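You operate a simulated robot arm through the tools that you are given. There is no shell and no other tool. Be economical: measure what you need, move in short steps, check, and stop when the job is done.

Carry out the task below with a simulated robot arm. There is one attempt and no reset: what you move stays moved.

Task
Fetch the green clip strip from the top of the upper pallet and set it on the top of the grey drawer chest. Turn the target knob to 3 kg. Turn the black force knob to 3. Open the strip bin lid. Any order will do.
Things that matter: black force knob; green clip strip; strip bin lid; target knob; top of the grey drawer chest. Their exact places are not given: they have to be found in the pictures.

The check looks at the end state, three seconds after you hand in, the way a careful person would. Anything else that was tipped, shoved, dropped, spilled or broken makes it a failure. Lids that push on must go on centred and level and be pressed home; caps that screw on are set level and turned clockwise until they are tight.

Robot
A 7-joint arm with a two-finger parallel gripper on a trunk, on a base that drives. Base frame: it is fixed to the floor where the robot stands at the start and does not move with it; the origin is under the middle of the robot, x ahead of it, y to its left, z up; the surface under the hand at the start is at about z = 130. Readings come in mm, degrees, newtons and seconds.
With the tool pointing down near the work surface it reaches from about 300 to 860 mm from the robot's upright axis, wherever it stands. Its first joint turns from -166.0 to 166.0 degrees. Places, roughly: black force knob [1900, -4000, 900]; green clip strip (16x3x2 cm) [800, 200, 400]; strip bin lid [-4400, -200, 900]; target knob [800, -1600, 1200]; top of the grey drawer chest [-2800, -1900, 900]. Payload 3.43 kg.
The TCP is the grasp point between the finger pads, 30 mm short of the fingertips. In the tool frame z runs along the fingers and y along their closing line. The gripper opens to 94 mm. The fingers are 28 mm wide and 10 mm thick; the gripper's body (50 by 96 mm) begins 55 mm behind the TCP.
Orientation is that of the tool frame in the base frame, as [roll, pitch, yaw] about the fixed x, y, z axes, in that order (R = Rz(yaw) Ry(pitch) Rx(roll)). With the fingers straight down and closing along the base's y, the tool's x points along the base's -x, its y along +y and its z along -z.

Tools
- The arm moves only by the tool apply_moves. Its argument "moves" is one flat list of numbers, 7 for each row, row after row: the shift along the base's x, y, z in mm, then the turn, a rotation vector about the base's x, y, z in degrees, then the opening, from 0 (shut) to 1 (fully open). In form: [dx, dy, dz, rx, ry, rz, claw, dx, dy, dz, rx, ry, rz, claw, ...]. A call has 1 to 8 rows; each row is the pose to reach, as a shift and turn from the pose commanded when the call began. Each row takes 0.2 s and may step no farther than 50 mm and 8.6 degrees from the row before; otherwise, or with a gripper value out of range, the whole call is refused. Where a pose cannot be reached the arm comes as near as it can. A force on the tool above 40 N (or 10 N above the force at the start of the call, whichever is more), or a blocked arm, ends the call early, and 0.2 s more pass. The fingers move at their own pace (about 45 mm/s each) and stop on an object; they squeeze with about 41 N. The grip force told is the motor's: it shows also when the fingers shut on nothing. Time passes only in rows, and 0.2 s behind the last, so rows that repeat a pose let the fingers close. It gives the time, the measured TCP pose, the force on the tool (base axes), the opening and the grip force at its end, in the units of the frame above (readings bear some noise), with the torque about the TCP (base axes, N m) and any sound that the robot's microphone picked up, and new pictures: "pictures" is both (left out), scene, wrist or none.
- Cameras (640 x 400 px; columns grow to the right, rows downward): "scene" is now at [16, 245.6, 1360.4]; the picture's right is [0.12, -0.99, 0.00], its down [-0.75, -0.09, -0.66] and it looks along [0.65, 0.08, -0.75] (base axes); focal length 265 px, centre (320, 200). "wrist" rides on the gripper at [76, 14, -102] in the tool frame; the picture's right is [-0.18, 0.98, 0.00], its down [-0.75, -0.14, -0.64] and it looks along [-0.63, -0.12, 0.77] (tool axes); focal length 243 px, centre (320, 200).
- drive_base(legs): drives the robot by 1 to 6 legs, each [ahead, turn to the left] in mm and degrees, along the robot's own axes; the way and the turn of a leg run together, so that a leg with both is an arc; at most 1500 mm and 180 degrees a leg. The arm and the cameras ride along, it lands a little off, and it stops where it bumps. It gives what a move gives, and a new picture of the scene camera.
- pan_tilt(pan, tilt): turns the head with the scene camera to pan (to the left, within 120 degrees either way) and tilt (down, from -29 to 69), counted from straight ahead of the robot. It gives what a move gives, and a new picture of the scene camera.
- pixel_to_xyz(camera, pixels): for up to 12 pixels [column, row] of the newest picture of that camera ("zoom" is the newest enlarged one), the place [x, y, z] in the base frame of the surface seen there, good to about 2 mm, but the place of the scene camera against the robot may be out by one fixed shift of up to 12 mm in any direction. The clock stands still meanwhile.
- inspect(camera, box): a new picture of the part [left, top, right, bottom] of that camera's present view, enlarged. The clock stands still meanwhile.
- finish_job(): hands the job in; it is judged then, once.

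Go step by step. Measure first, check grasps and placings, and put right what went wrong. The budget is 110 turns and 260 pictures, counting those below and the enlarged ones. Unless the task says otherwise, let go and move clear before handing in, and close with one line.

The tools are called after "Request:" as name(argument=value, ...) on one line, values as JSON. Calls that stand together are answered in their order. apply_moves: Moves the arm, as the interface text tells. Its arguments: {"type":"object","properties":{"moves":{"type":"array","items":{"type":"number"}},"pictures":{"type":"string","enum":["both","scene","wrist","none"]}},"required":["moves"]} The other tools are called the same way: drive_base (legs) drives the base; pan_tilt (pan, tilt) turns the head that bears the scene camera; pixel_to_xyz (camera, pixels) gives the place of the surface under pixels of a picture; inspect (camera, box) takes an enlarged picture of a part of a camera's view; finish_job () hands the job in.

At the start:

```text
time: 0.0
tcp_pos: [647.8, 233.6, 619.7]
ee_rot: [-180.0, 0.0, -180.0]
ft_force: [-0.5, 0.2, -0.2]
torque: [-0.01, 0.02, 0.03]
grip_width: 94.1
grip_force: 0.0
robot x, y, heading: [-1.6, 2.2, -0.1]
head pan, tilt: [6.7, 49.0]
```

scene: 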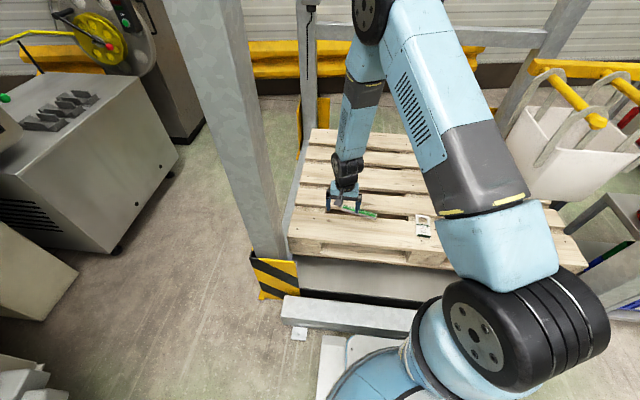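
wrist: 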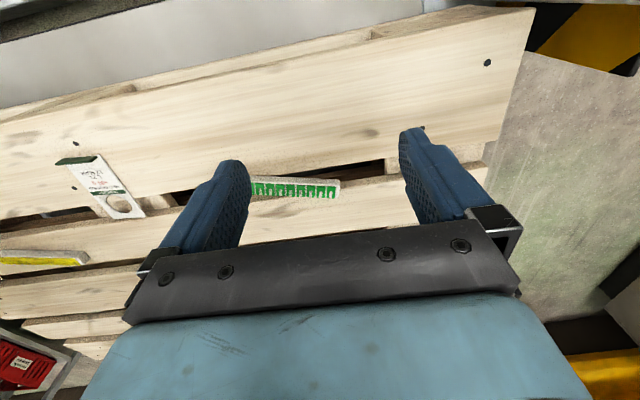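

The green strip shows in the scene picture near (357,211) and in the wrist picture near (295,188). I'll enlarge both and measure.

Request:
inspect(camera="scene", box=[280, 150, 460, 262])

Request:
pixel_to_xyz(camera="wrist", pixels=[[255, 187], [295, 190], [338, 193], [338, 181], [255, 196], [295, 172], [295, 215], [100, 180], [350, 130]])

Request:
inspect(camera="wrist", box=[200, 140, 400, 265])

```text
3.56 times, centred on (370, 206) of scene
```

zoom: 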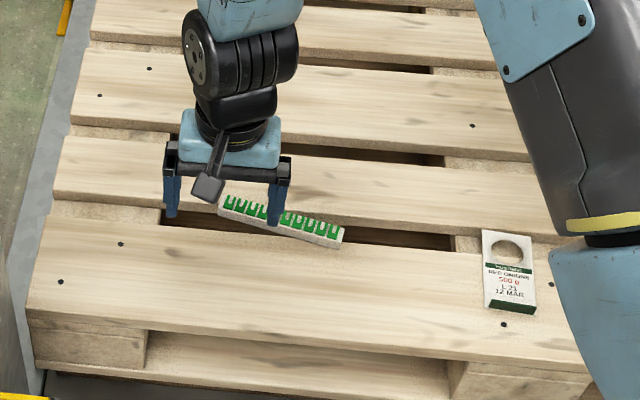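

```text
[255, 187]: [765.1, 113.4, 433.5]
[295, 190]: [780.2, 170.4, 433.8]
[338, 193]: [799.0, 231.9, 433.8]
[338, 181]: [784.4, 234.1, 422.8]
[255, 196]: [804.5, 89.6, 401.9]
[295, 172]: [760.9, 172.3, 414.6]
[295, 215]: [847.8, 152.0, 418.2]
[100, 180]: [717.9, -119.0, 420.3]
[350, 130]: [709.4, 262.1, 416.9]
```

```text
3.20 times, centred on (300, 202) of wrist
```

zoom: 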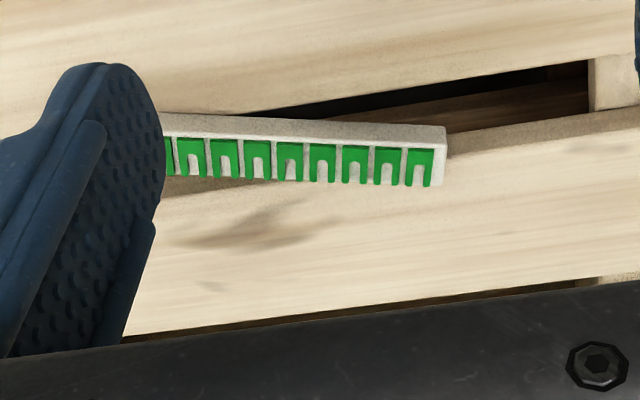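

The strip lies from about (762,95) to (799,232), with its top at about z 434, roughly 16° off the base's y axis. I'll move over its middle and turn the hand about +74° so the fingers close across it.

Request:
apply_moves(moves=[16, -9, -5, 0, 0, 8.5, 1, 32, -18, -10, 0, 0, 17, 1, 48, -27, -15, 0, 0, 25.5, 1, 64, -37, -20, 0, 0, 34, 1, 80, -46, -25, 0, 0, 42.5, 1, 96, -55, -30, 0, 0, 51, 1, 112, -64, -35, 0, 0, 59.5, 1, 128, -72, -40, 0, 0, 68, 1], pictures="none")

Request:
apply_moves(moves=[0, 0, -10, 0, 0, 6, 1, 0, 0, -30, 0, 0, 6, 1])

```text
time: 1.8
tcp_pos: [775.1, 159.9, 580.4]
ee_rot: [179.9, 0.0, -111.8]
ft_force: [0.0, -0.6, 0.5]
torque: [-0.03, 0.03, -0.01]
grip_width: 94.1
grip_force: 0.1
robot x, y, heading: [-0.5, -1.1, -0.0]
head pan, tilt: [6.7, 49.0]
```

```text
time: 2.4
tcp_pos: [776.1, 161.2, 549.1]
ee_rot: [-179.9, -0.1, -105.9]
ft_force: [-0.5, -0.8, -0.4]
torque: [-0.04, 0.0, 0.02]
grip_width: 94.1
grip_force: 0.0
robot x, y, heading: [-0.8, 2.5, 0.1]
head pan, tilt: [6.7, 49.0]
```

scene: 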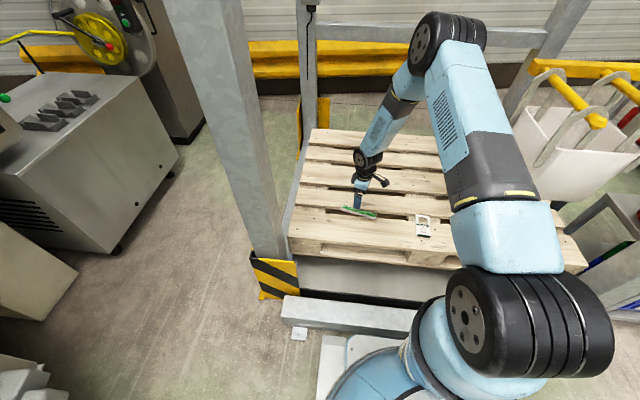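
wrist: 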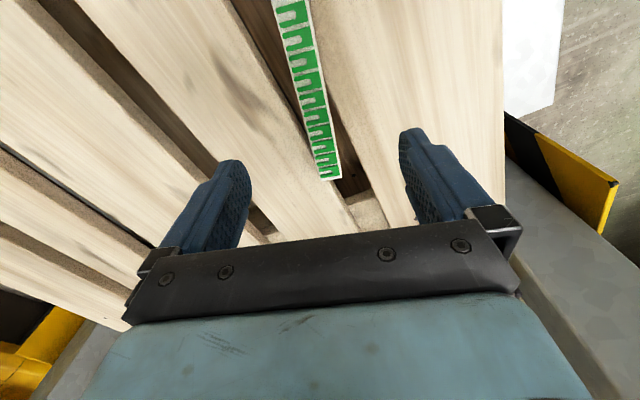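

Request:
pixel_to_xyz(camera="wrist", pixels=[[328, 176], [318, 130], [308, 85], [298, 45], [292, 10], [360, 140], [280, 140], [350, 195]])

Request:
inspect(camera="wrist", box=[200, 0, 440, 200])

```text
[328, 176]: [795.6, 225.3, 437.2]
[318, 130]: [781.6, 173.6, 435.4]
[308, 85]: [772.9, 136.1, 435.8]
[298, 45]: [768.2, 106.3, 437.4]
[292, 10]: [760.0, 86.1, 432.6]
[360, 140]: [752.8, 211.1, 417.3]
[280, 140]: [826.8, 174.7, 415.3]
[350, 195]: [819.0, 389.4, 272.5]
```

```text
2.00 times, centred on (320, 100) of wrist
```

zoom: 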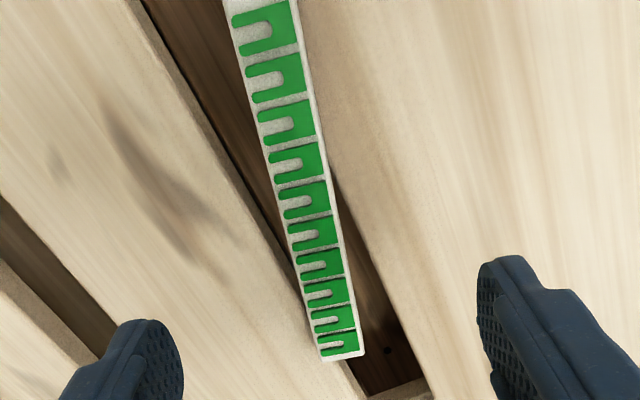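

The strip's middle is about (777,153), its top at z 436 and the boards at 416. I'll go down to TCP z 449 with a 3° trim and then close.

Request:
apply_moves(moves=[1, -8, -40, 0, 0, 3, 1, 1, -8, -75, 0, 0, 3, 1, 1, -8, -92, 0, 0, 3, 1, 1, -8, -99, 0, 0, 3, 1], pictures="wrist")

```text
time: 3.4
tcp_pos: [776.7, 152.3, 449.2]
ee_rot: [-180.0, -0.1, -103.0]
ft_force: [0.2, 0.4, -1.1]
torque: [0.02, 0.0, 0.06]
grip_width: 94.0
grip_force: 0.2
robot x, y, heading: [-1.5, -5.0, 0.0]
head pan, tilt: [6.7, 49.0]
```

wrist: 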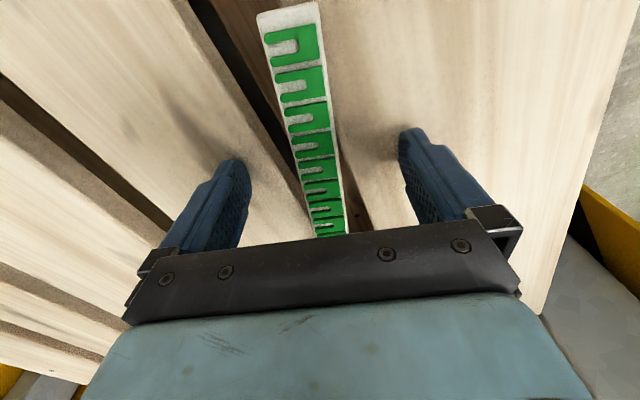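

Request:
apply_moves(moves=[0, 0, 0, 0, 0, 0, 0, 0, 0, 0, 0, 0, 0, 0, 0, 0, 0, 0, 0, 0, 0, 0, 0, 0, 0, 0, 0, 0, 0, 0, 0, 0, 0, 0, 0], pictures="none")

Request:
apply_moves(moves=[0, 0, 20, 0, 0, 0, 0, 0, 0, 60, 0, 0, 0, 0, 0, 0, 110, 0, 0, 0, 0], pictures="both")

```text
time: 4.6
tcp_pos: [776.7, 152.9, 449.8]
ee_rot: [-180.0, -0.1, -103.1]
ft_force: [-0.1, -0.2, 0.3]
torque: [0.03, -0.05, -0.01]
grip_width: 23.7
grip_force: 33.1
robot x, y, heading: [2.8, 2.3, -0.0]
head pan, tilt: [6.7, 49.0]
```

```text
time: 5.4
tcp_pos: [777.3, 150.6, 561.0]
ee_rot: [179.9, 0.0, -103.0]
ft_force: [0.4, -0.8, -0.5]
torque: [0.03, 0.02, 0.01]
grip_width: 0.0
grip_force: 33.2
robot x, y, heading: [-3.1, -1.2, -0.0]
head pan, tilt: [6.7, 49.0]
```

scene: 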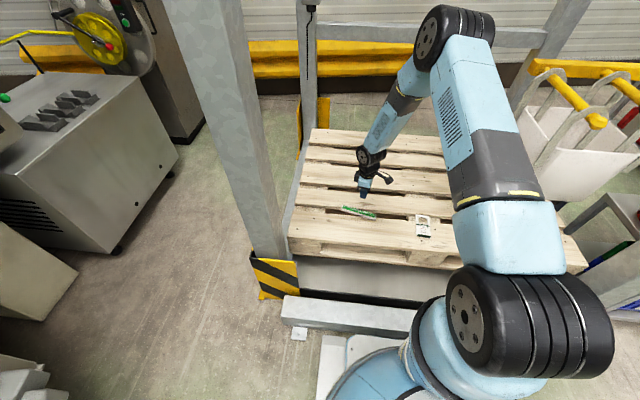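
wrist: 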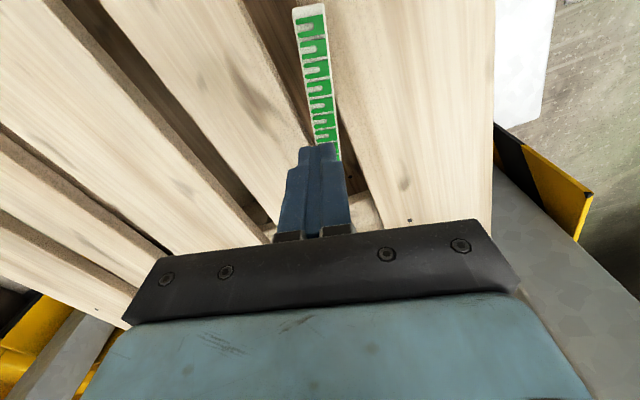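

The grip missed: the width is 0 and the strip is still on the boards. I'll measure the strip closely, including its height and width.

Request:
apply_moves(moves=[0, 0, 0, 0, 0, 0, 1, 0, 0, 0, 0, 0, 0, 1, 0, 0, 0, 0, 0, 0, 1, 0, 0, 0, 0, 0, 0, 1, 0, 0, 0, 0, 0, 0, 1, 0, 0, 0, 0, 0, 0, 1], pictures="wrist")

Request:
inspect(camera="wrist", box=[240, 0, 400, 200])

Request:
pixel_to_xyz(camera="wrist", pixels=[[297, 20], [308, 14], [326, 9], [310, 100], [320, 100], [329, 100], [299, 100], [345, 100], [325, 150], [335, 150], [360, 60], [280, 60]])

```text
time: 6.8
tcp_pos: [775.9, 151.4, 562.5]
ee_rot: [-180.0, 0.0, -102.9]
ft_force: [-0.2, 0.0, 0.6]
torque: [-0.02, 0.01, -0.02]
grip_width: 93.7
grip_force: 0.0
robot x, y, heading: [-2.6, 0.4, -0.0]
head pan, tilt: [6.7, 49.0]
```

wrist: 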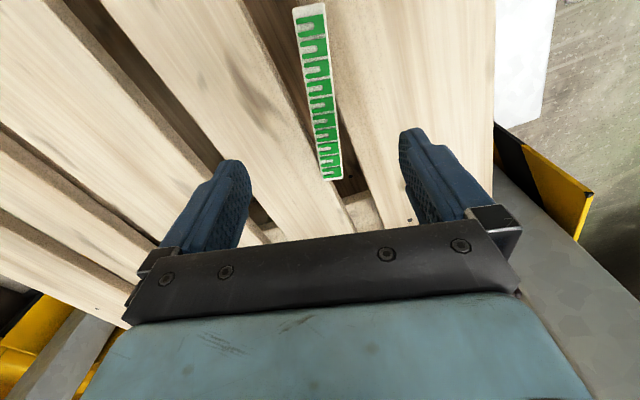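

```text
2.00 times, centred on (320, 100) of wrist
```

zoom: 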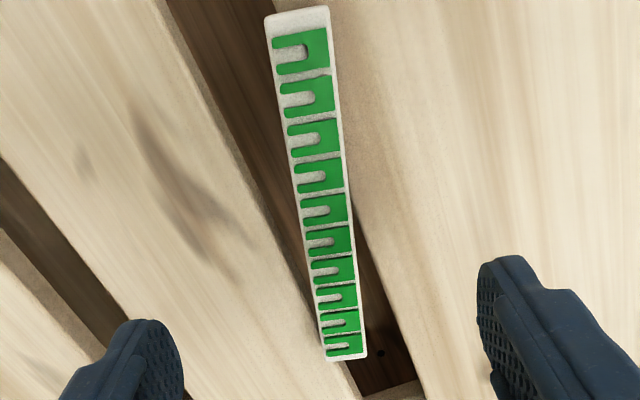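

```text
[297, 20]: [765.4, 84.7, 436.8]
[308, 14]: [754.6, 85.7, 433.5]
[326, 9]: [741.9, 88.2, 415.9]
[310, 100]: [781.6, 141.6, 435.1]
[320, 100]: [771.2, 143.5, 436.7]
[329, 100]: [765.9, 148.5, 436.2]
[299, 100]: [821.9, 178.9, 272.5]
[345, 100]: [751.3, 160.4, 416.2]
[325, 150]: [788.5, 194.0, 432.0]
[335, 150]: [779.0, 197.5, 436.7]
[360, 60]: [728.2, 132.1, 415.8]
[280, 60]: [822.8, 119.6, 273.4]
```

The strip is about 22 mm wide, so it was held at 23.7 mm by the fingertips and slipped on the fast lift. I'll go down to TCP z 447, close for longer, and lift slowly.

Request:
apply_moves(moves=[0, 3, -45, 0, 0, 0, 1, 0, 3, -85, 0, 0, 0, 1, 0, 3, -105, 0, 0, 0, 1, 0, 3, -112, 0, 0, 0, 1, 0, 3, -114, 0, 0, 0, 1, 0, 3, -115, 0, 0, 0, 1], pictures="none")

Request:
apply_moves(moves=[0, 0, 0, 0, 0, 0, 0, 0, 0, 0, 0, 0, 0, 0, 0, 0, 0, 0, 0, 0, 0, 0, 0, 0, 0, 0, 0, 0, 0, 0, 0, 0, 0, 0, 0, 0, 0, 0, 0, 0, 0, 0, 0, 0, 0, 0, 0, 0, 0, 0, 0, 0, 0, 0, 0, 0], pictures="wrist")

Request:
apply_moves(moves=[0, 0, 1, 0, 0, 0, 0, 0, 0, 2, 0, 0, 0, 0, 0, 0, 4, 0, 0, 0, 0, 0, 0, 6, 0, 0, 0, 0, 0, 0, 8, 0, 0, 0, 0, 0, 0, 11, 0, 0, 0, 0, 0, 0, 15, 0, 0, 0, 0], pictures="both")

```text
time: 8.2
tcp_pos: [777.9, 157.2, 448.5]
ee_rot: [-179.9, 0.1, -103.0]
ft_force: [-2.0, -5.6, 40.1]
torque: [0.12, 2.09, 0.41]
grip_width: 93.8
grip_force: 0.0
robot x, y, heading: [0.0, 1.4, 0.3]
head pan, tilt: [6.7, 49.0]
```

```text
time: 8.6
tcp_pos: [776.6, 156.0, 447.7]
ee_rot: [-180.0, 0.0, -103.1]
ft_force: [1.0, 0.1, 1.3]
torque: [0.01, 0.05, -0.01]
grip_width: 62.6
grip_force: 1.2
robot x, y, heading: [-2.2, 1.1, 0.5]
head pan, tilt: [6.7, 49.0]
stopped in row 1: the force on the tool passed its limit at 54 N (the readings are from after the stop); the commanded pose is now the measured one
```

wrist: 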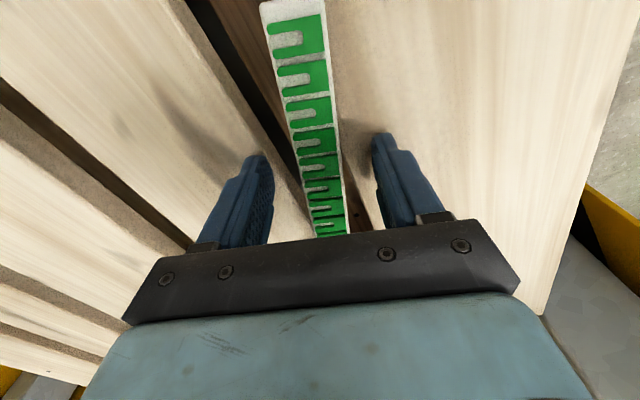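

```text
time: 10.2
tcp_pos: [775.1, 154.7, 462.7]
ee_rot: [179.9, -0.1, -103.0]
ft_force: [-0.3, 0.2, -1.2]
torque: [-0.02, -0.03, -0.01]
grip_width: 23.6
grip_force: 40.5
robot x, y, heading: [2.5, -2.0, 0.2]
head pan, tilt: [6.7, 49.0]
```

scene: 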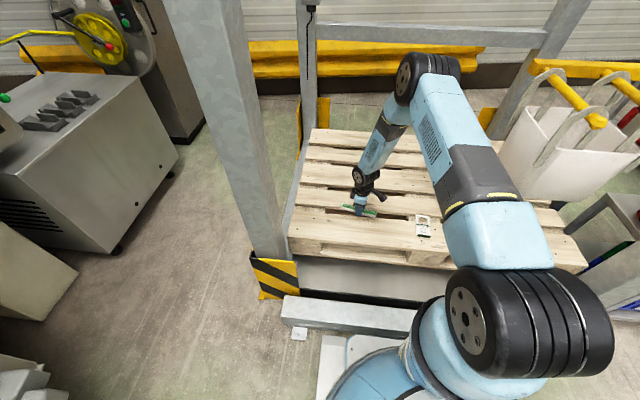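
wrist: 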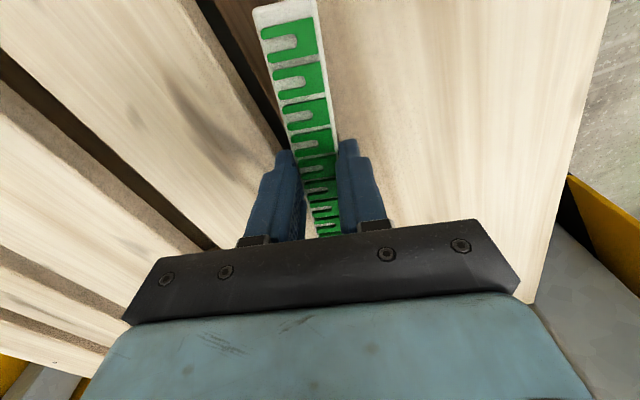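

It is held at 23.6 mm with 40 N. I'll lift further, gently.

Request:
apply_moves(moves=[0, 0, 5, 0, 0, 0, 0, 0, 0, 12, 0, 0, 0, 0, 0, 0, 20, 0, 0, 0, 0, 0, 0, 30, 0, 0, 0, 0, 0, 0, 42, 0, 0, 0, 0, 0, 0, 55, 0, 0, 0, 0, 0, 0, 70, 0, 0, 0, 0, 0, 0, 80, 0, 0, 0, 0], pictures="both")

Request:
inspect(camera="scene", box=[300, 150, 420, 225])

```text
time: 12.0
tcp_pos: [777.5, 156.8, 542.0]
ee_rot: [179.9, 0.0, -103.0]
ft_force: [0.0, 0.2, -0.2]
torque: [-0.01, 0.01, 0.02]
grip_width: 23.7
grip_force: 40.8
robot x, y, heading: [0.6, 0.8, -0.0]
head pan, tilt: [6.7, 49.0]
```

scene: 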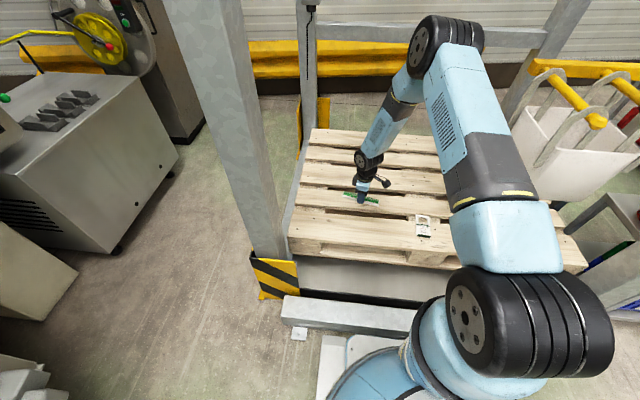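
wrist: 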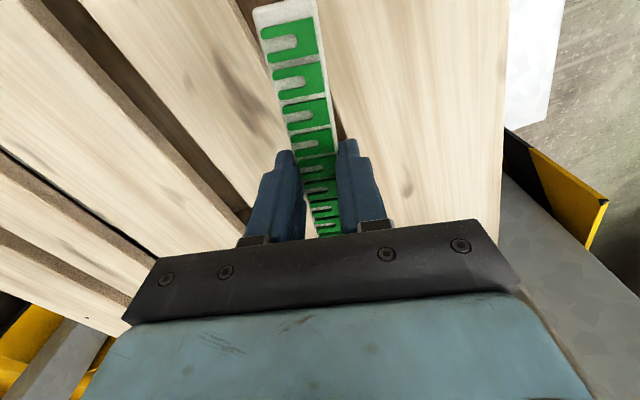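

```text
5.33 times, centred on (360, 188) of scene
```

zoom: 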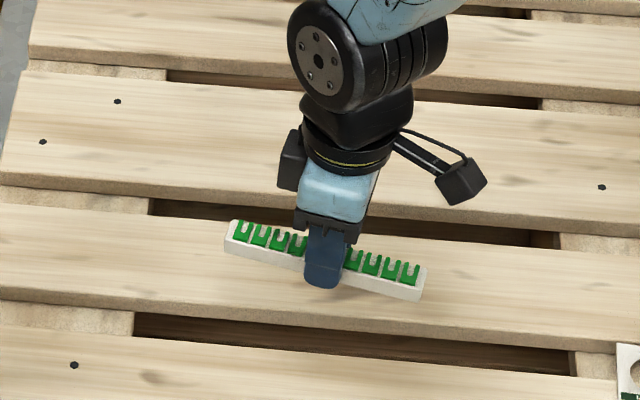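

The strip is firmly in hand. I'll raise it and pull back, then look around with the head.

Request:
apply_moves(moves=[-20, 0, 40, 0, 0, 0, 0, -45, -5, 80, 0, 0, 0, 0, -80, -10, 110, 0, 0, 0, 0, -120, -20, 130, 0, 0, 0, 0, -160, -30, 150, 0, 0, 0, 0, -200, -40, 170, 0, 0, 0, 0, -240, -50, 190, 0, 0, 0, 0, -280, -60, 210, 0, 0, 0, 0], pictures="none")

Request:
pan_tilt(pan=-60, tilt=25)

Request:
pan_tilt(pan=-118, tilt=25)

Request:
pan_tilt(pan=60, tilt=25)

Request:
pan_tilt(pan=118, tilt=25)

```text
time: 13.8
tcp_pos: [500.3, 96.5, 752.7]
ee_rot: [180.0, 0.0, -103.0]
ft_force: [0.7, 0.4, -1.1]
torque: [0.0, 0.01, -0.01]
grip_width: 23.6
grip_force: 40.9
robot x, y, heading: [-0.3, -1.1, 0.1]
head pan, tilt: [6.7, 49.0]
```

```text
time: 15.2
tcp_pos: [500.0, 95.3, 753.5]
ee_rot: [179.9, -0.1, -103.0]
ft_force: [-0.1, 0.0, -1.2]
torque: [-0.02, -0.02, 0.0]
grip_width: 23.9
grip_force: 41.5
robot x, y, heading: [0.6, -2.7, 0.0]
head pan, tilt: [-60.0, 25.0]
```

scene: 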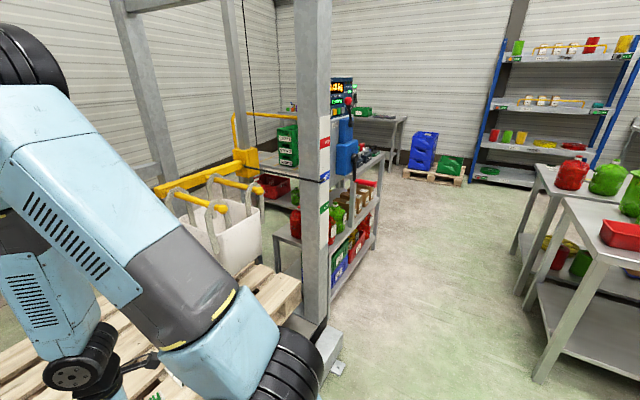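

```text
time: 16.4
tcp_pos: [500.4, 96.2, 754.0]
ee_rot: [179.8, 0.0, -103.1]
ft_force: [0.1, -0.3, -0.7]
torque: [-0.02, -0.01, 0.01]
grip_width: 24.1
grip_force: 40.8
robot x, y, heading: [-0.4, 0.6, 0.0]
head pan, tilt: [-118.0, 25.0]
```

scene: 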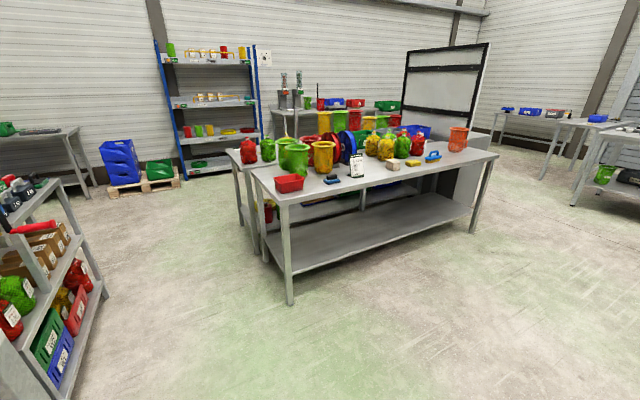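

```text
time: 19.1
tcp_pos: [500.1, 96.1, 753.5]
ee_rot: [179.9, -0.1, -103.1]
ft_force: [0.3, 0.2, -0.8]
torque: [-0.02, -0.02, 0.01]
grip_width: 23.7
grip_force: 41.6
robot x, y, heading: [-1.4, 1.1, 0.2]
head pan, tilt: [60.0, 25.0]
```

scene: 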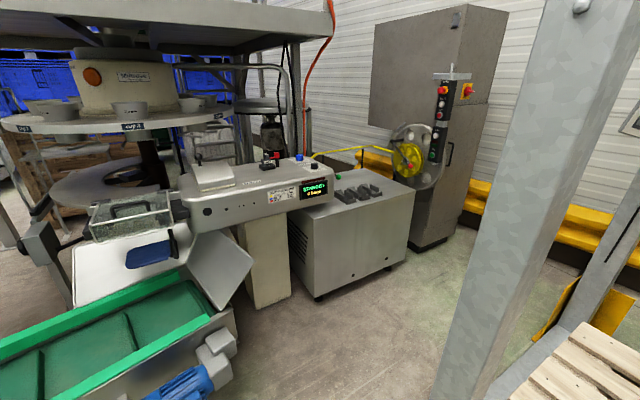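

```text
time: 20.4
tcp_pos: [500.7, 96.5, 753.9]
ee_rot: [179.8, 0.0, -102.9]
ft_force: [0.2, -0.1, -0.1]
torque: [0.01, -0.01, -0.02]
grip_width: 24.0
grip_force: 41.2
robot x, y, heading: [-3.3, 2.2, 0.2]
head pan, tilt: [118.0, 25.0]
```

scene: 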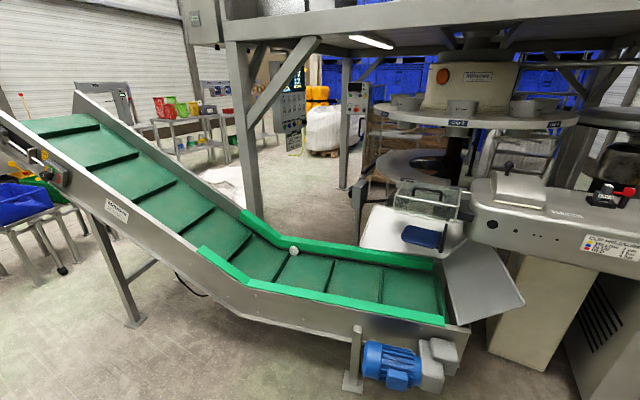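

Nothing of the chest is in view yet, because it lies behind the robot. I'll measure the conveyor that bounds the way back, then look to the right-rear again.

Request:
pixel_to_xyz(camera="scene", pixels=[[130, 320], [300, 325], [355, 385], [60, 270], [110, 150], [25, 125], [450, 330], [430, 380], [330, 240], [60, 360], [200, 380]])

Request:
pan_tilt(pan=-110, tilt=30)

Request:
pixel_to_xyz(camera="scene", pixels=[[250, 300], [100, 270], [400, 250], [430, 130], [200, 300], [40, 240], [480, 140], [290, 240], [620, 80], [560, 140], [330, 90]])

```text
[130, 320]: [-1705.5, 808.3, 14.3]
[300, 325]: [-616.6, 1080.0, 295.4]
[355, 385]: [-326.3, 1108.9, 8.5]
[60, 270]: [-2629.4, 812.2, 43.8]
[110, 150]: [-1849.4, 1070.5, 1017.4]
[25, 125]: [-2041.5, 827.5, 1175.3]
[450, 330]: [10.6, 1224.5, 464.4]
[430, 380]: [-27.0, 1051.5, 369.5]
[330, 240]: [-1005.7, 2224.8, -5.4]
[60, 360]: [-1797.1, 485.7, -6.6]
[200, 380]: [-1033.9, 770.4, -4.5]
```

```text
time: 23.6
tcp_pos: [499.9, 96.2, 754.4]
ee_rot: [180.0, 0.1, -103.0]
ft_force: [-0.2, -0.5, -0.8]
torque: [0.04, 0.01, 0.01]
grip_width: 23.7
grip_force: 40.9
robot x, y, heading: [-3.3, 1.1, -0.1]
head pan, tilt: [-110.0, 30.0]
```

scene: 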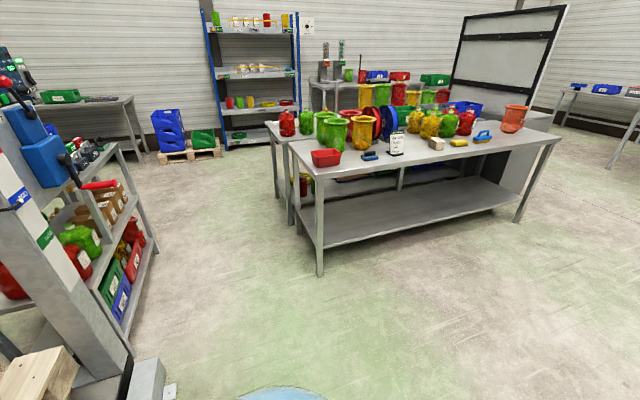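

```text
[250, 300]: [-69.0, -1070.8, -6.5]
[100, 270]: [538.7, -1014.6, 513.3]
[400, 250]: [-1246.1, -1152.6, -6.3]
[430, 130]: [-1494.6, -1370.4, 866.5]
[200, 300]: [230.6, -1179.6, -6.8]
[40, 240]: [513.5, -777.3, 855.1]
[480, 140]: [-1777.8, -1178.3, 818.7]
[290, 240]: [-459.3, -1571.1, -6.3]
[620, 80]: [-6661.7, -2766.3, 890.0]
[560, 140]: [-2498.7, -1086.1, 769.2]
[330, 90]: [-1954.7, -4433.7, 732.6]
```

The corridor back along y≈0 is clear: the conveyor is at y>800 and the table at y<-1100. I'll back up 800, turn around and look.

Request:
drive_base(legs=[[-800, 0], [0, 180]])

Request:
pan_tilt(pan=40, tilt=25)

Request:
pan_tilt(pan=0, tilt=20)

```text
time: 32.2
tcp_pos: [-848.1, 518.5, 755.0]
ee_rot: [-179.8, 0.0, -17.7]
ft_force: [0.4, -0.5, -0.8]
torque: [0.02, -0.01, 0.01]
grip_width: 23.7
grip_force: 41.2
robot x, y, heading: [-694.1, 0.8, 87.1]
head pan, tilt: [-110.0, 30.0]
stopped in leg 2: the robot was blocked; the commanded pose is now the measured one
```

scene: 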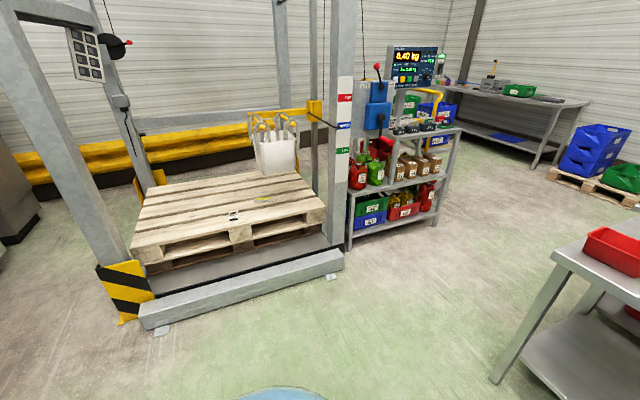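

```text
time: 34.6
tcp_pos: [-847.5, 517.7, 755.4]
ee_rot: [179.9, 0.0, -17.8]
ft_force: [0.0, 0.6, -0.3]
torque: [0.04, 0.0, -0.02]
grip_width: 23.6
grip_force: 41.1
robot x, y, heading: [-696.1, -4.5, 87.1]
head pan, tilt: [40.0, 25.0]
```

scene: 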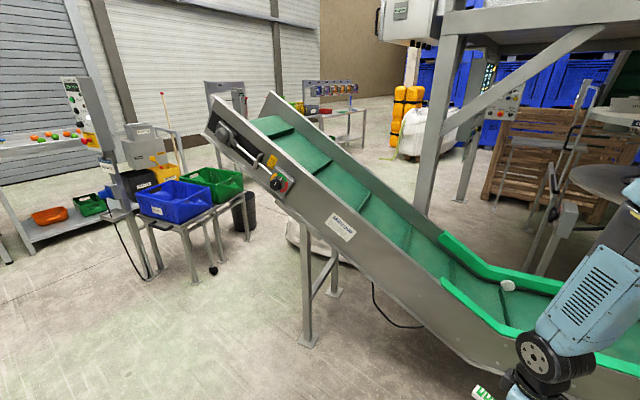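

```text
time: 35.7
tcp_pos: [-848.8, 518.5, 755.3]
ee_rot: [179.9, 0.1, -17.8]
ft_force: [0.1, -0.2, -0.5]
torque: [0.01, -0.04, 0.03]
grip_width: 23.8
grip_force: 41.4
robot x, y, heading: [-691.0, 0.2, 87.5]
head pan, tilt: [0.0, 20.0]
```

scene: 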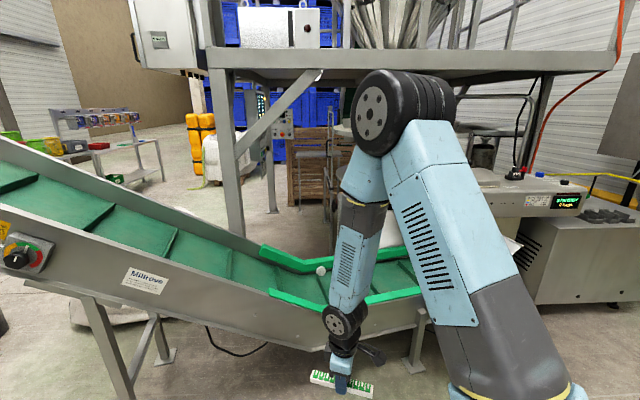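

The turn stopped at heading 87°, with the arm facing the conveyor. I'll back off 250 mm (towards -y), then finish the turn.

Request:
drive_base(legs=[[-250, 0], [0, 90]])

Request:
pan_tilt(pan=35, tilt=20)

```text
time: 41.5
tcp_pos: [-1243.6, -380.2, 757.5]
ee_rot: [180.0, 0.1, 69.2]
ft_force: [0.2, 0.6, 0.0]
torque: [-0.01, 0.02, -0.04]
grip_width: 23.6
grip_force: 41.2
robot x, y, heading: [-701.5, -149.5, 176.6]
head pan, tilt: [0.0, 20.0]
stopped in leg 2: the robot was blocked; the commanded pose is now the measured one
```

scene: 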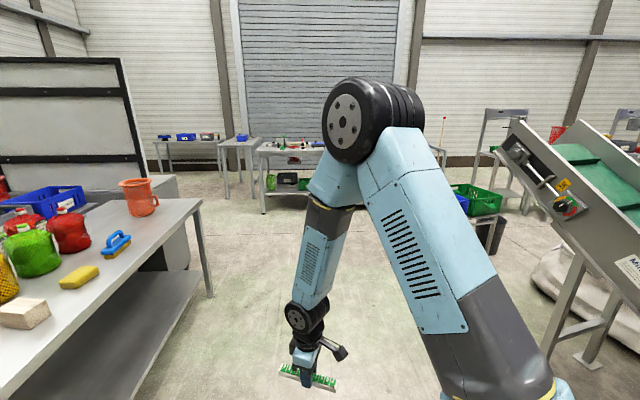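

```text
time: 42.5
tcp_pos: [-1243.3, -381.4, 756.3]
ee_rot: [179.9, 0.0, 69.2]
ft_force: [0.4, 0.1, -1.1]
torque: [-0.02, 0.01, -0.04]
grip_width: 23.9
grip_force: 40.8
robot x, y, heading: [-700.8, -150.2, 176.7]
head pan, tilt: [35.0, 20.0]
```

scene: 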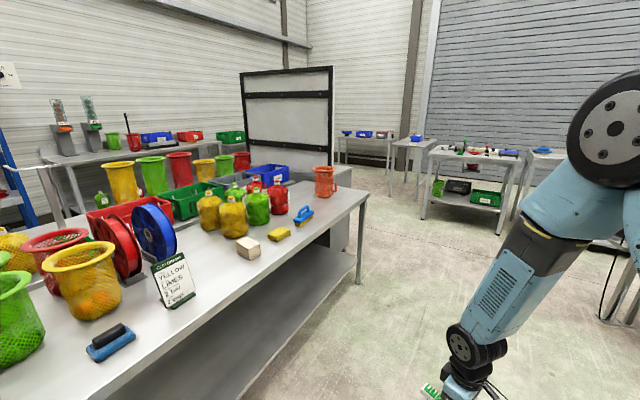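

The grey box beyond the table end, near (335,185) and (340,220), may be the chest. I'll measure it and enlarge that part.

Request:
pixel_to_xyz(camera="scene", pixels=[[342, 175], [340, 220], [325, 168], [300, 120], [362, 200], [400, 240], [455, 150], [530, 155], [420, 140], [357, 270], [280, 190]])

Request:
inspect(camera="scene", box=[230, 100, 550, 300])

```text
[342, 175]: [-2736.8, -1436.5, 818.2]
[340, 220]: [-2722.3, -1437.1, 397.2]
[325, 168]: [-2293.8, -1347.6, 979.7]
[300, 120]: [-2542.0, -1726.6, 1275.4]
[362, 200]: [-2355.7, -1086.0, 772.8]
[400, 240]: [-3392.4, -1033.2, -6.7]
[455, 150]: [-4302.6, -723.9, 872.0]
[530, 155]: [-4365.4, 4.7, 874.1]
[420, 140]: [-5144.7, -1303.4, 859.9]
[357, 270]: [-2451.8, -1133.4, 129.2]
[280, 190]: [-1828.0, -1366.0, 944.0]
```

```text
2.00 times, centred on (390, 200) of scene
```

zoom: 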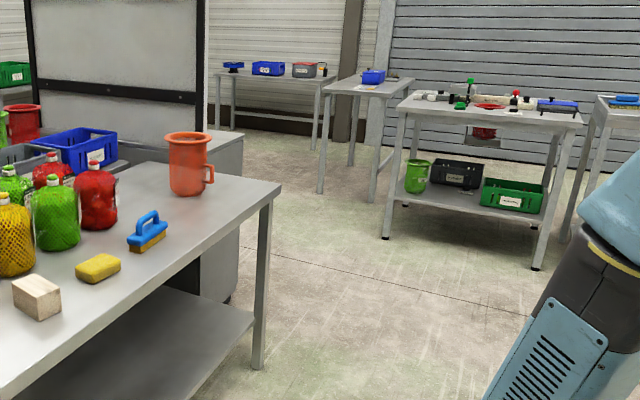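

The chest sits behind the tall board, with its end at about (-2730,-1437), so it must be approached from the -x side. I'll drive along the corridor and look left.

Request:
drive_base(legs=[[0, 5], [1500, 0], [600, 0]])

Request:
pan_tilt(pan=75, tilt=25)

```text
time: 53.7
tcp_pos: [-3329.5, -561.4, 756.2]
ee_rot: [179.9, 0.0, 76.5]
ft_force: [0.7, 0.4, -0.5]
torque: [0.0, 0.02, 0.02]
grip_width: 23.7
grip_force: 41.1
robot x, y, heading: [-2824.0, -262.6, -176.0]
head pan, tilt: [35.0, 20.0]
```

scene: 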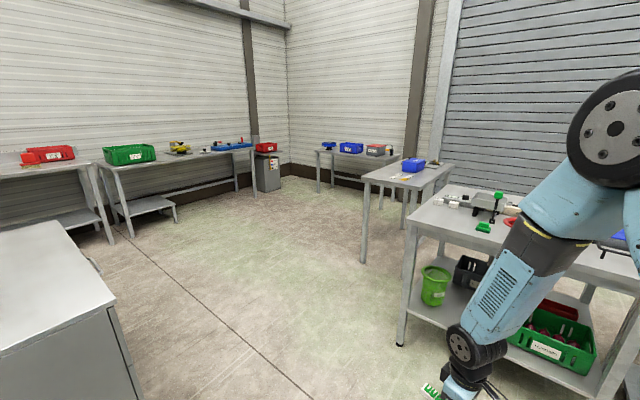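

```text
time: 54.8
tcp_pos: [-3329.6, -561.5, 757.1]
ee_rot: [179.9, 0.0, 76.6]
ft_force: [-0.1, 0.4, 0.4]
torque: [0.02, -0.02, -0.02]
grip_width: 24.0
grip_force: 40.9
robot x, y, heading: [-2819.6, -263.5, -175.9]
head pan, tilt: [75.0, 25.0]
```

scene: 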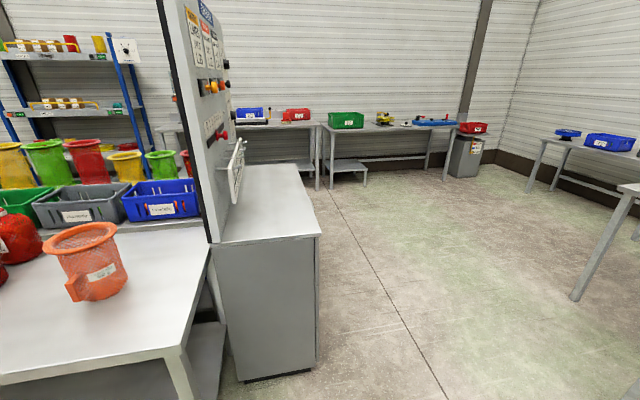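

The chest top shows at about (270,205), with the tool board on its table side. I'll measure its extent.

Request:
pixel_to_xyz(camera="scene", pixels=[[225, 240], [315, 232], [300, 170], [250, 168], [270, 205], [240, 205], [265, 180], [285, 235], [310, 370], [400, 330], [232, 180], [440, 300]])

Request:
inspect(camera="scene", box=[160, 120, 352, 240])

```text
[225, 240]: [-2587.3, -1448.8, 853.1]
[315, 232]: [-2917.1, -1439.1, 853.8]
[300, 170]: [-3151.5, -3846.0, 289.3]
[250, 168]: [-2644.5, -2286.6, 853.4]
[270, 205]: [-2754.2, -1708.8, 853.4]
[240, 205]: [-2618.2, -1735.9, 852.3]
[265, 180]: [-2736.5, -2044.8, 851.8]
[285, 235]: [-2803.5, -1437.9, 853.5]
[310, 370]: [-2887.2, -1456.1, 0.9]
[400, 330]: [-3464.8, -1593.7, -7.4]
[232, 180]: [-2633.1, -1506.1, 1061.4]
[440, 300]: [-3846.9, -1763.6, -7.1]
```

```text
3.33 times, centred on (256, 180) of scene
```

zoom: 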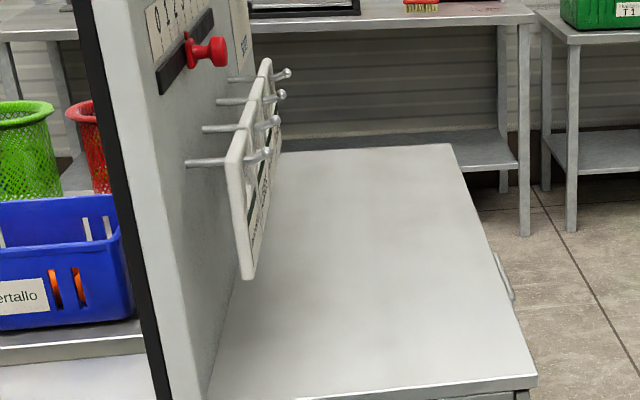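

The chest top spans x -2580…-2920 and y -1437…-2290 at z 853. I'll raise the hand and centre it in front of the robot, then turn to face the chest's free end.

Request:
apply_moves(moves=[0, 28, 34, 0, 0, 0, 0, 0, 56, 68, 0, 0, 0, 0, 0, 84, 102, 0, 0, 0, 0, 0, 112, 136, 0, 0, 0, 0, 0, 140, 170, 0, 0, 0, 0, 0, 168, 204, 0, 0, 0, 0, 0, 196, 238, 0, 0, 0, 0, 0, 224, 272, 0, 0, 0, 0], pictures="none")

Request:
drive_base(legs=[[0, 86]])

Request:
pan_tilt(pan=10, tilt=35)

```text
time: 56.6
tcp_pos: [-3333.7, -336.8, 1028.6]
ee_rot: [180.0, 0.0, 76.6]
ft_force: [0.0, -0.1, -0.6]
torque: [0.01, -0.02, -0.01]
grip_width: 23.6
grip_force: 41.1
robot x, y, heading: [-2823.2, -260.7, -176.0]
head pan, tilt: [75.0, 25.0]
```

```text
time: 59.7
tcp_pos: [-3037.7, -734.6, 1027.7]
ee_rot: [-179.9, 0.0, 134.0]
ft_force: [-0.3, -0.5, -1.1]
torque: [-0.05, -0.04, 0.0]
grip_width: 23.9
grip_force: 41.2
robot x, y, heading: [-2872.0, -235.7, -116.5]
head pan, tilt: [75.0, 25.0]
stopped in leg 1: the robot was blocked; the commanded pose is now the measured one
```

scene: 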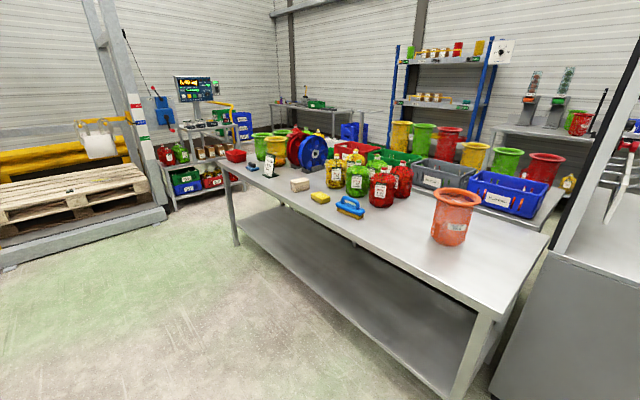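

```text
time: 61.1
tcp_pos: [-3038.3, -734.2, 1028.2]
ee_rot: [179.9, 0.0, 134.0]
ft_force: [-0.4, -0.1, -0.7]
torque: [0.02, -0.01, 0.0]
grip_width: 23.7
grip_force: 41.2
robot x, y, heading: [-2877.2, -229.2, -116.8]
head pan, tilt: [10.0, 35.0]
```

scene: 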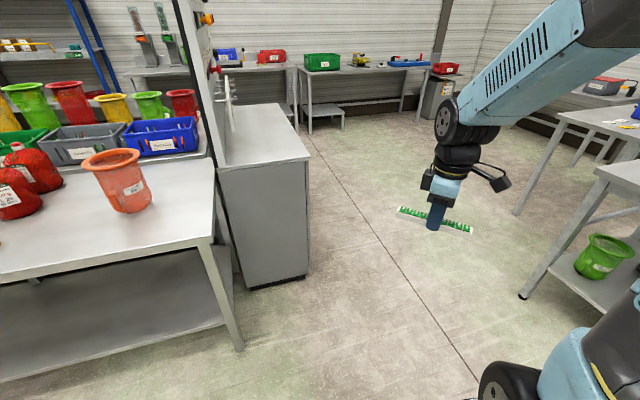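

The robot was blocked again mid-turn. I'll look behind on both sides to see what it bumped.

Request:
pan_tilt(pan=120, tilt=45)

Request:
pan_tilt(pan=-120, tilt=45)

```text
time: 63.0
tcp_pos: [-3038.7, -734.0, 1028.0]
ee_rot: [180.0, 0.0, 134.1]
ft_force: [0.1, -0.2, 0.1]
torque: [0.0, 0.01, 0.02]
grip_width: 23.8
grip_force: 40.6
robot x, y, heading: [-2878.0, -231.7, -116.8]
head pan, tilt: [120.0, 45.0]
```

scene: 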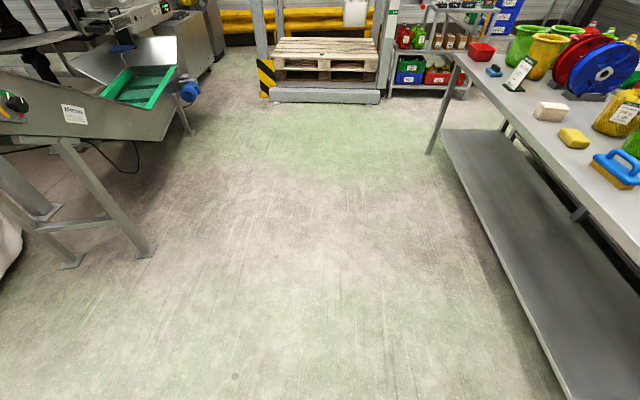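

```text
time: 66.3
tcp_pos: [-3038.2, -734.7, 1028.6]
ee_rot: [-180.0, 0.0, 134.1]
ft_force: [-0.3, -0.6, -0.6]
torque: [0.05, 0.04, 0.01]
grip_width: 23.8
grip_force: 40.9
robot x, y, heading: [-2874.1, -233.5, -116.8]
head pan, tilt: [-120.0, 45.0]
```

scene: 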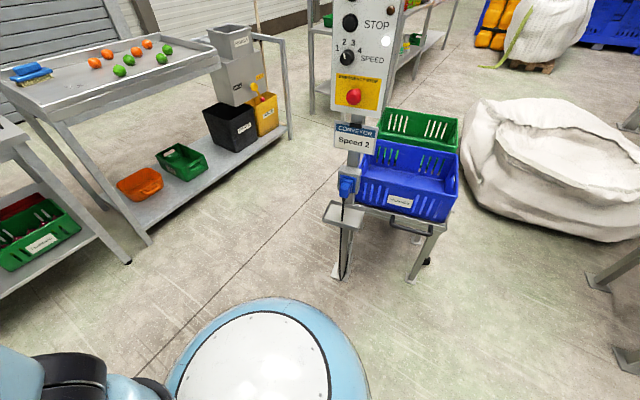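

The conveyor control post stands right behind the base. I'll measure it to judge the base's rear extent.

Request:
pixel_to_xyz(camera="scene", pixels=[[340, 275], [345, 215], [355, 95], [410, 280], [355, 365], [270, 302], [200, 345], [135, 260], [150, 240], [265, 345]])

```text
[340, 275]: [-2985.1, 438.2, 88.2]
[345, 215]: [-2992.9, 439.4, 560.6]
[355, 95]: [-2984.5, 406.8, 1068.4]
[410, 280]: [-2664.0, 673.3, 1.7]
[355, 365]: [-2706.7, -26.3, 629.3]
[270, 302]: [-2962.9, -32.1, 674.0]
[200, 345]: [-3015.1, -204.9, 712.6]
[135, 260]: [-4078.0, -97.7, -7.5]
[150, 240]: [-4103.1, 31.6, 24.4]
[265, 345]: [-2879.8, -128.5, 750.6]
```

The post is 680 mm away, so the cause isn't clear. I'll try the rest of the turn in place.

Request:
drive_base(legs=[[150, 0], [0, 26]])

Request:
pan_tilt(pan=10, tilt=40)

```text
time: 69.2
tcp_pos: [-2861.6, -887.4, 1027.6]
ee_rot: [-180.0, 0.1, 161.0]
ft_force: [-0.4, -0.3, -0.1]
torque: [0.0, -0.04, -0.01]
grip_width: 23.6
grip_force: 40.9
robot x, y, heading: [-2965.5, -361.2, -90.3]
head pan, tilt: [-120.0, 45.0]
```

scene: 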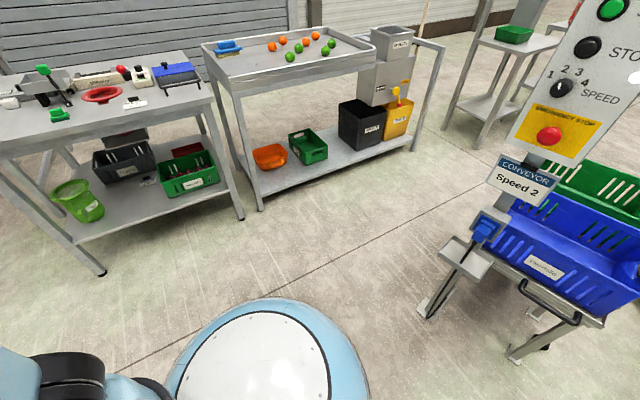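

```text
time: 71.3
tcp_pos: [-2858.8, -886.3, 1028.5]
ee_rot: [179.9, 0.0, 160.9]
ft_force: [0.3, -0.3, -0.1]
torque: [0.01, -0.01, 0.02]
grip_width: 23.8
grip_force: 41.3
robot x, y, heading: [-2969.0, -367.6, -90.2]
head pan, tilt: [10.0, 40.0]
```

scene: 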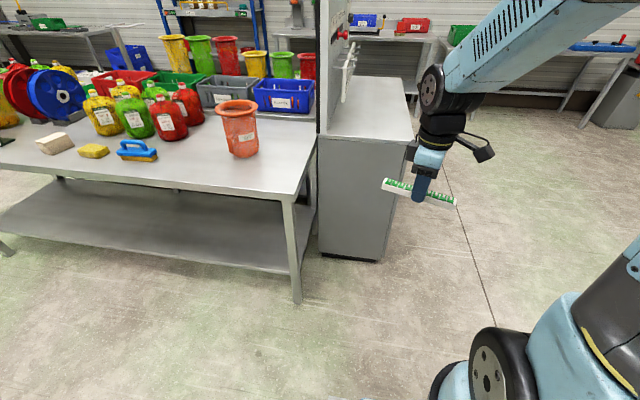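

Now heading -90°. I'll drive ahead 520 mm; the hand at z 1028 clears the chest top at 853.

Request:
drive_base(legs=[[520, 0]])

Request:
pan_tilt(pan=5, tilt=45)

Request:
pixel_to_xyz(camera="scene", pixels=[[320, 200], [300, 150], [340, 120], [400, 230]])

```text
time: 74.4
tcp_pos: [-2870.0, -1413.4, 1029.4]
ee_rot: [180.0, 0.1, 160.2]
ft_force: [-0.9, -0.5, -0.2]
torque: [0.01, -0.01, -0.02]
grip_width: 23.7
grip_force: 41.0
robot x, y, heading: [-2974.0, -892.7, -91.0]
head pan, tilt: [10.0, 40.0]
```

scene: 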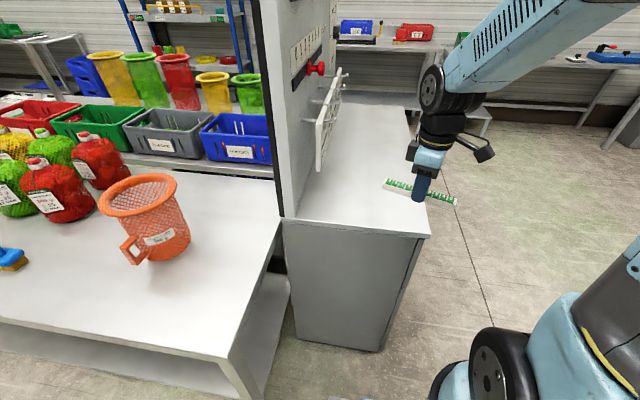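

```text
time: 75.1
tcp_pos: [-2869.9, -1412.3, 1029.6]
ee_rot: [179.9, 0.0, 160.3]
ft_force: [-0.1, 0.7, 0.1]
torque: [0.05, -0.03, -0.02]
grip_width: 23.8
grip_force: 41.2
robot x, y, heading: [-2973.6, -890.4, -90.7]
head pan, tilt: [5.0, 45.0]
```

scene: 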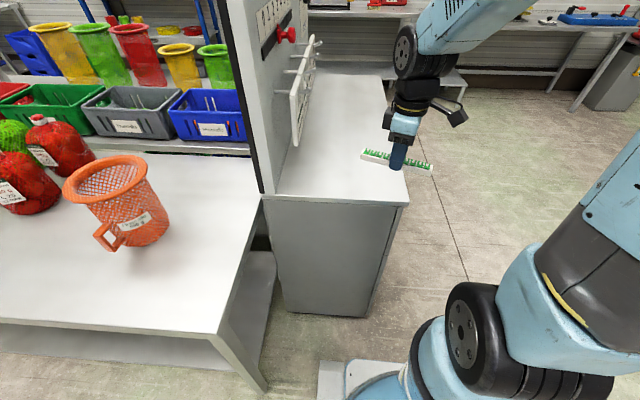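

```text
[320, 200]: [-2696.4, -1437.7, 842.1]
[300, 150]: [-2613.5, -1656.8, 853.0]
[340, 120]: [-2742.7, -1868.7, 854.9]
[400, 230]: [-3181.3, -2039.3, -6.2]
```

I'll move over (-2780,-1580), partly lowered, and then measure the top with the wrist camera.

Request:
apply_moves(moves=[20, -40, 0, 0, 0, 0, 0, 40, -80, 0, 0, 0, 0, 0, 60, -120, 0, 0, 0, 0, 0, 80, -150, -15, 0, 0, 0, 0, 90, -170, -45, 0, 0, 0, 0, 90, -170, -80, 0, 0, 0, 0])

Request:
pixel_to_xyz(camera="wrist", pixels=[[200, 150], [430, 150], [240, 100], [400, 100], [280, 60], [420, 200]])

```text
time: 76.5
tcp_pos: [-2780.3, -1581.8, 951.4]
ee_rot: [180.0, 0.0, 160.3]
ft_force: [-0.2, -0.2, 0.0]
torque: [0.01, 0.0, -0.01]
grip_width: 23.8
grip_force: 40.8
robot x, y, heading: [-2975.7, -890.6, -90.7]
head pan, tilt: [5.0, 45.0]
```

scene: 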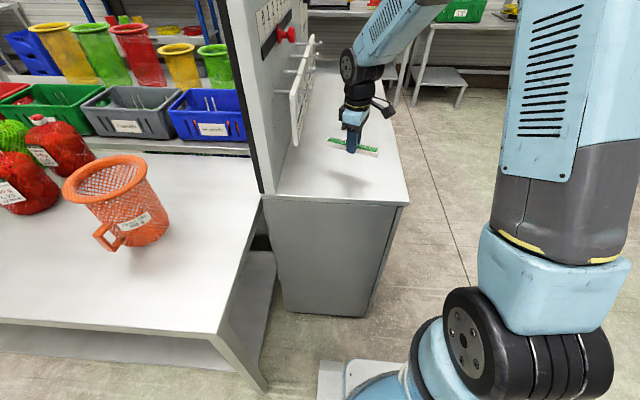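
wrist: 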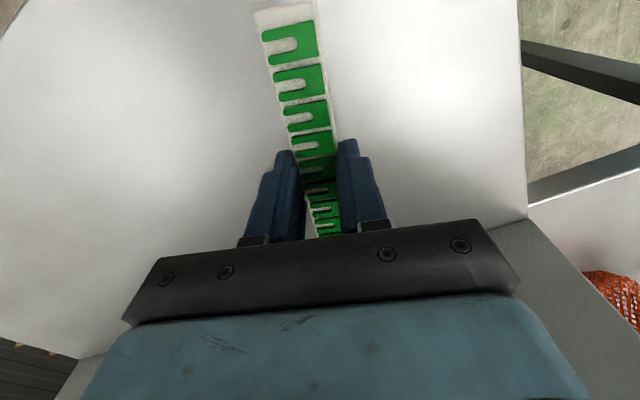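

```text
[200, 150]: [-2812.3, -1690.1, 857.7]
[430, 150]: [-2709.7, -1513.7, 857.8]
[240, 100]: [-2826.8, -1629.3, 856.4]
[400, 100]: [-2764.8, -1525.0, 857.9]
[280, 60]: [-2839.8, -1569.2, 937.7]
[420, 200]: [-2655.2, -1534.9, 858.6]
```

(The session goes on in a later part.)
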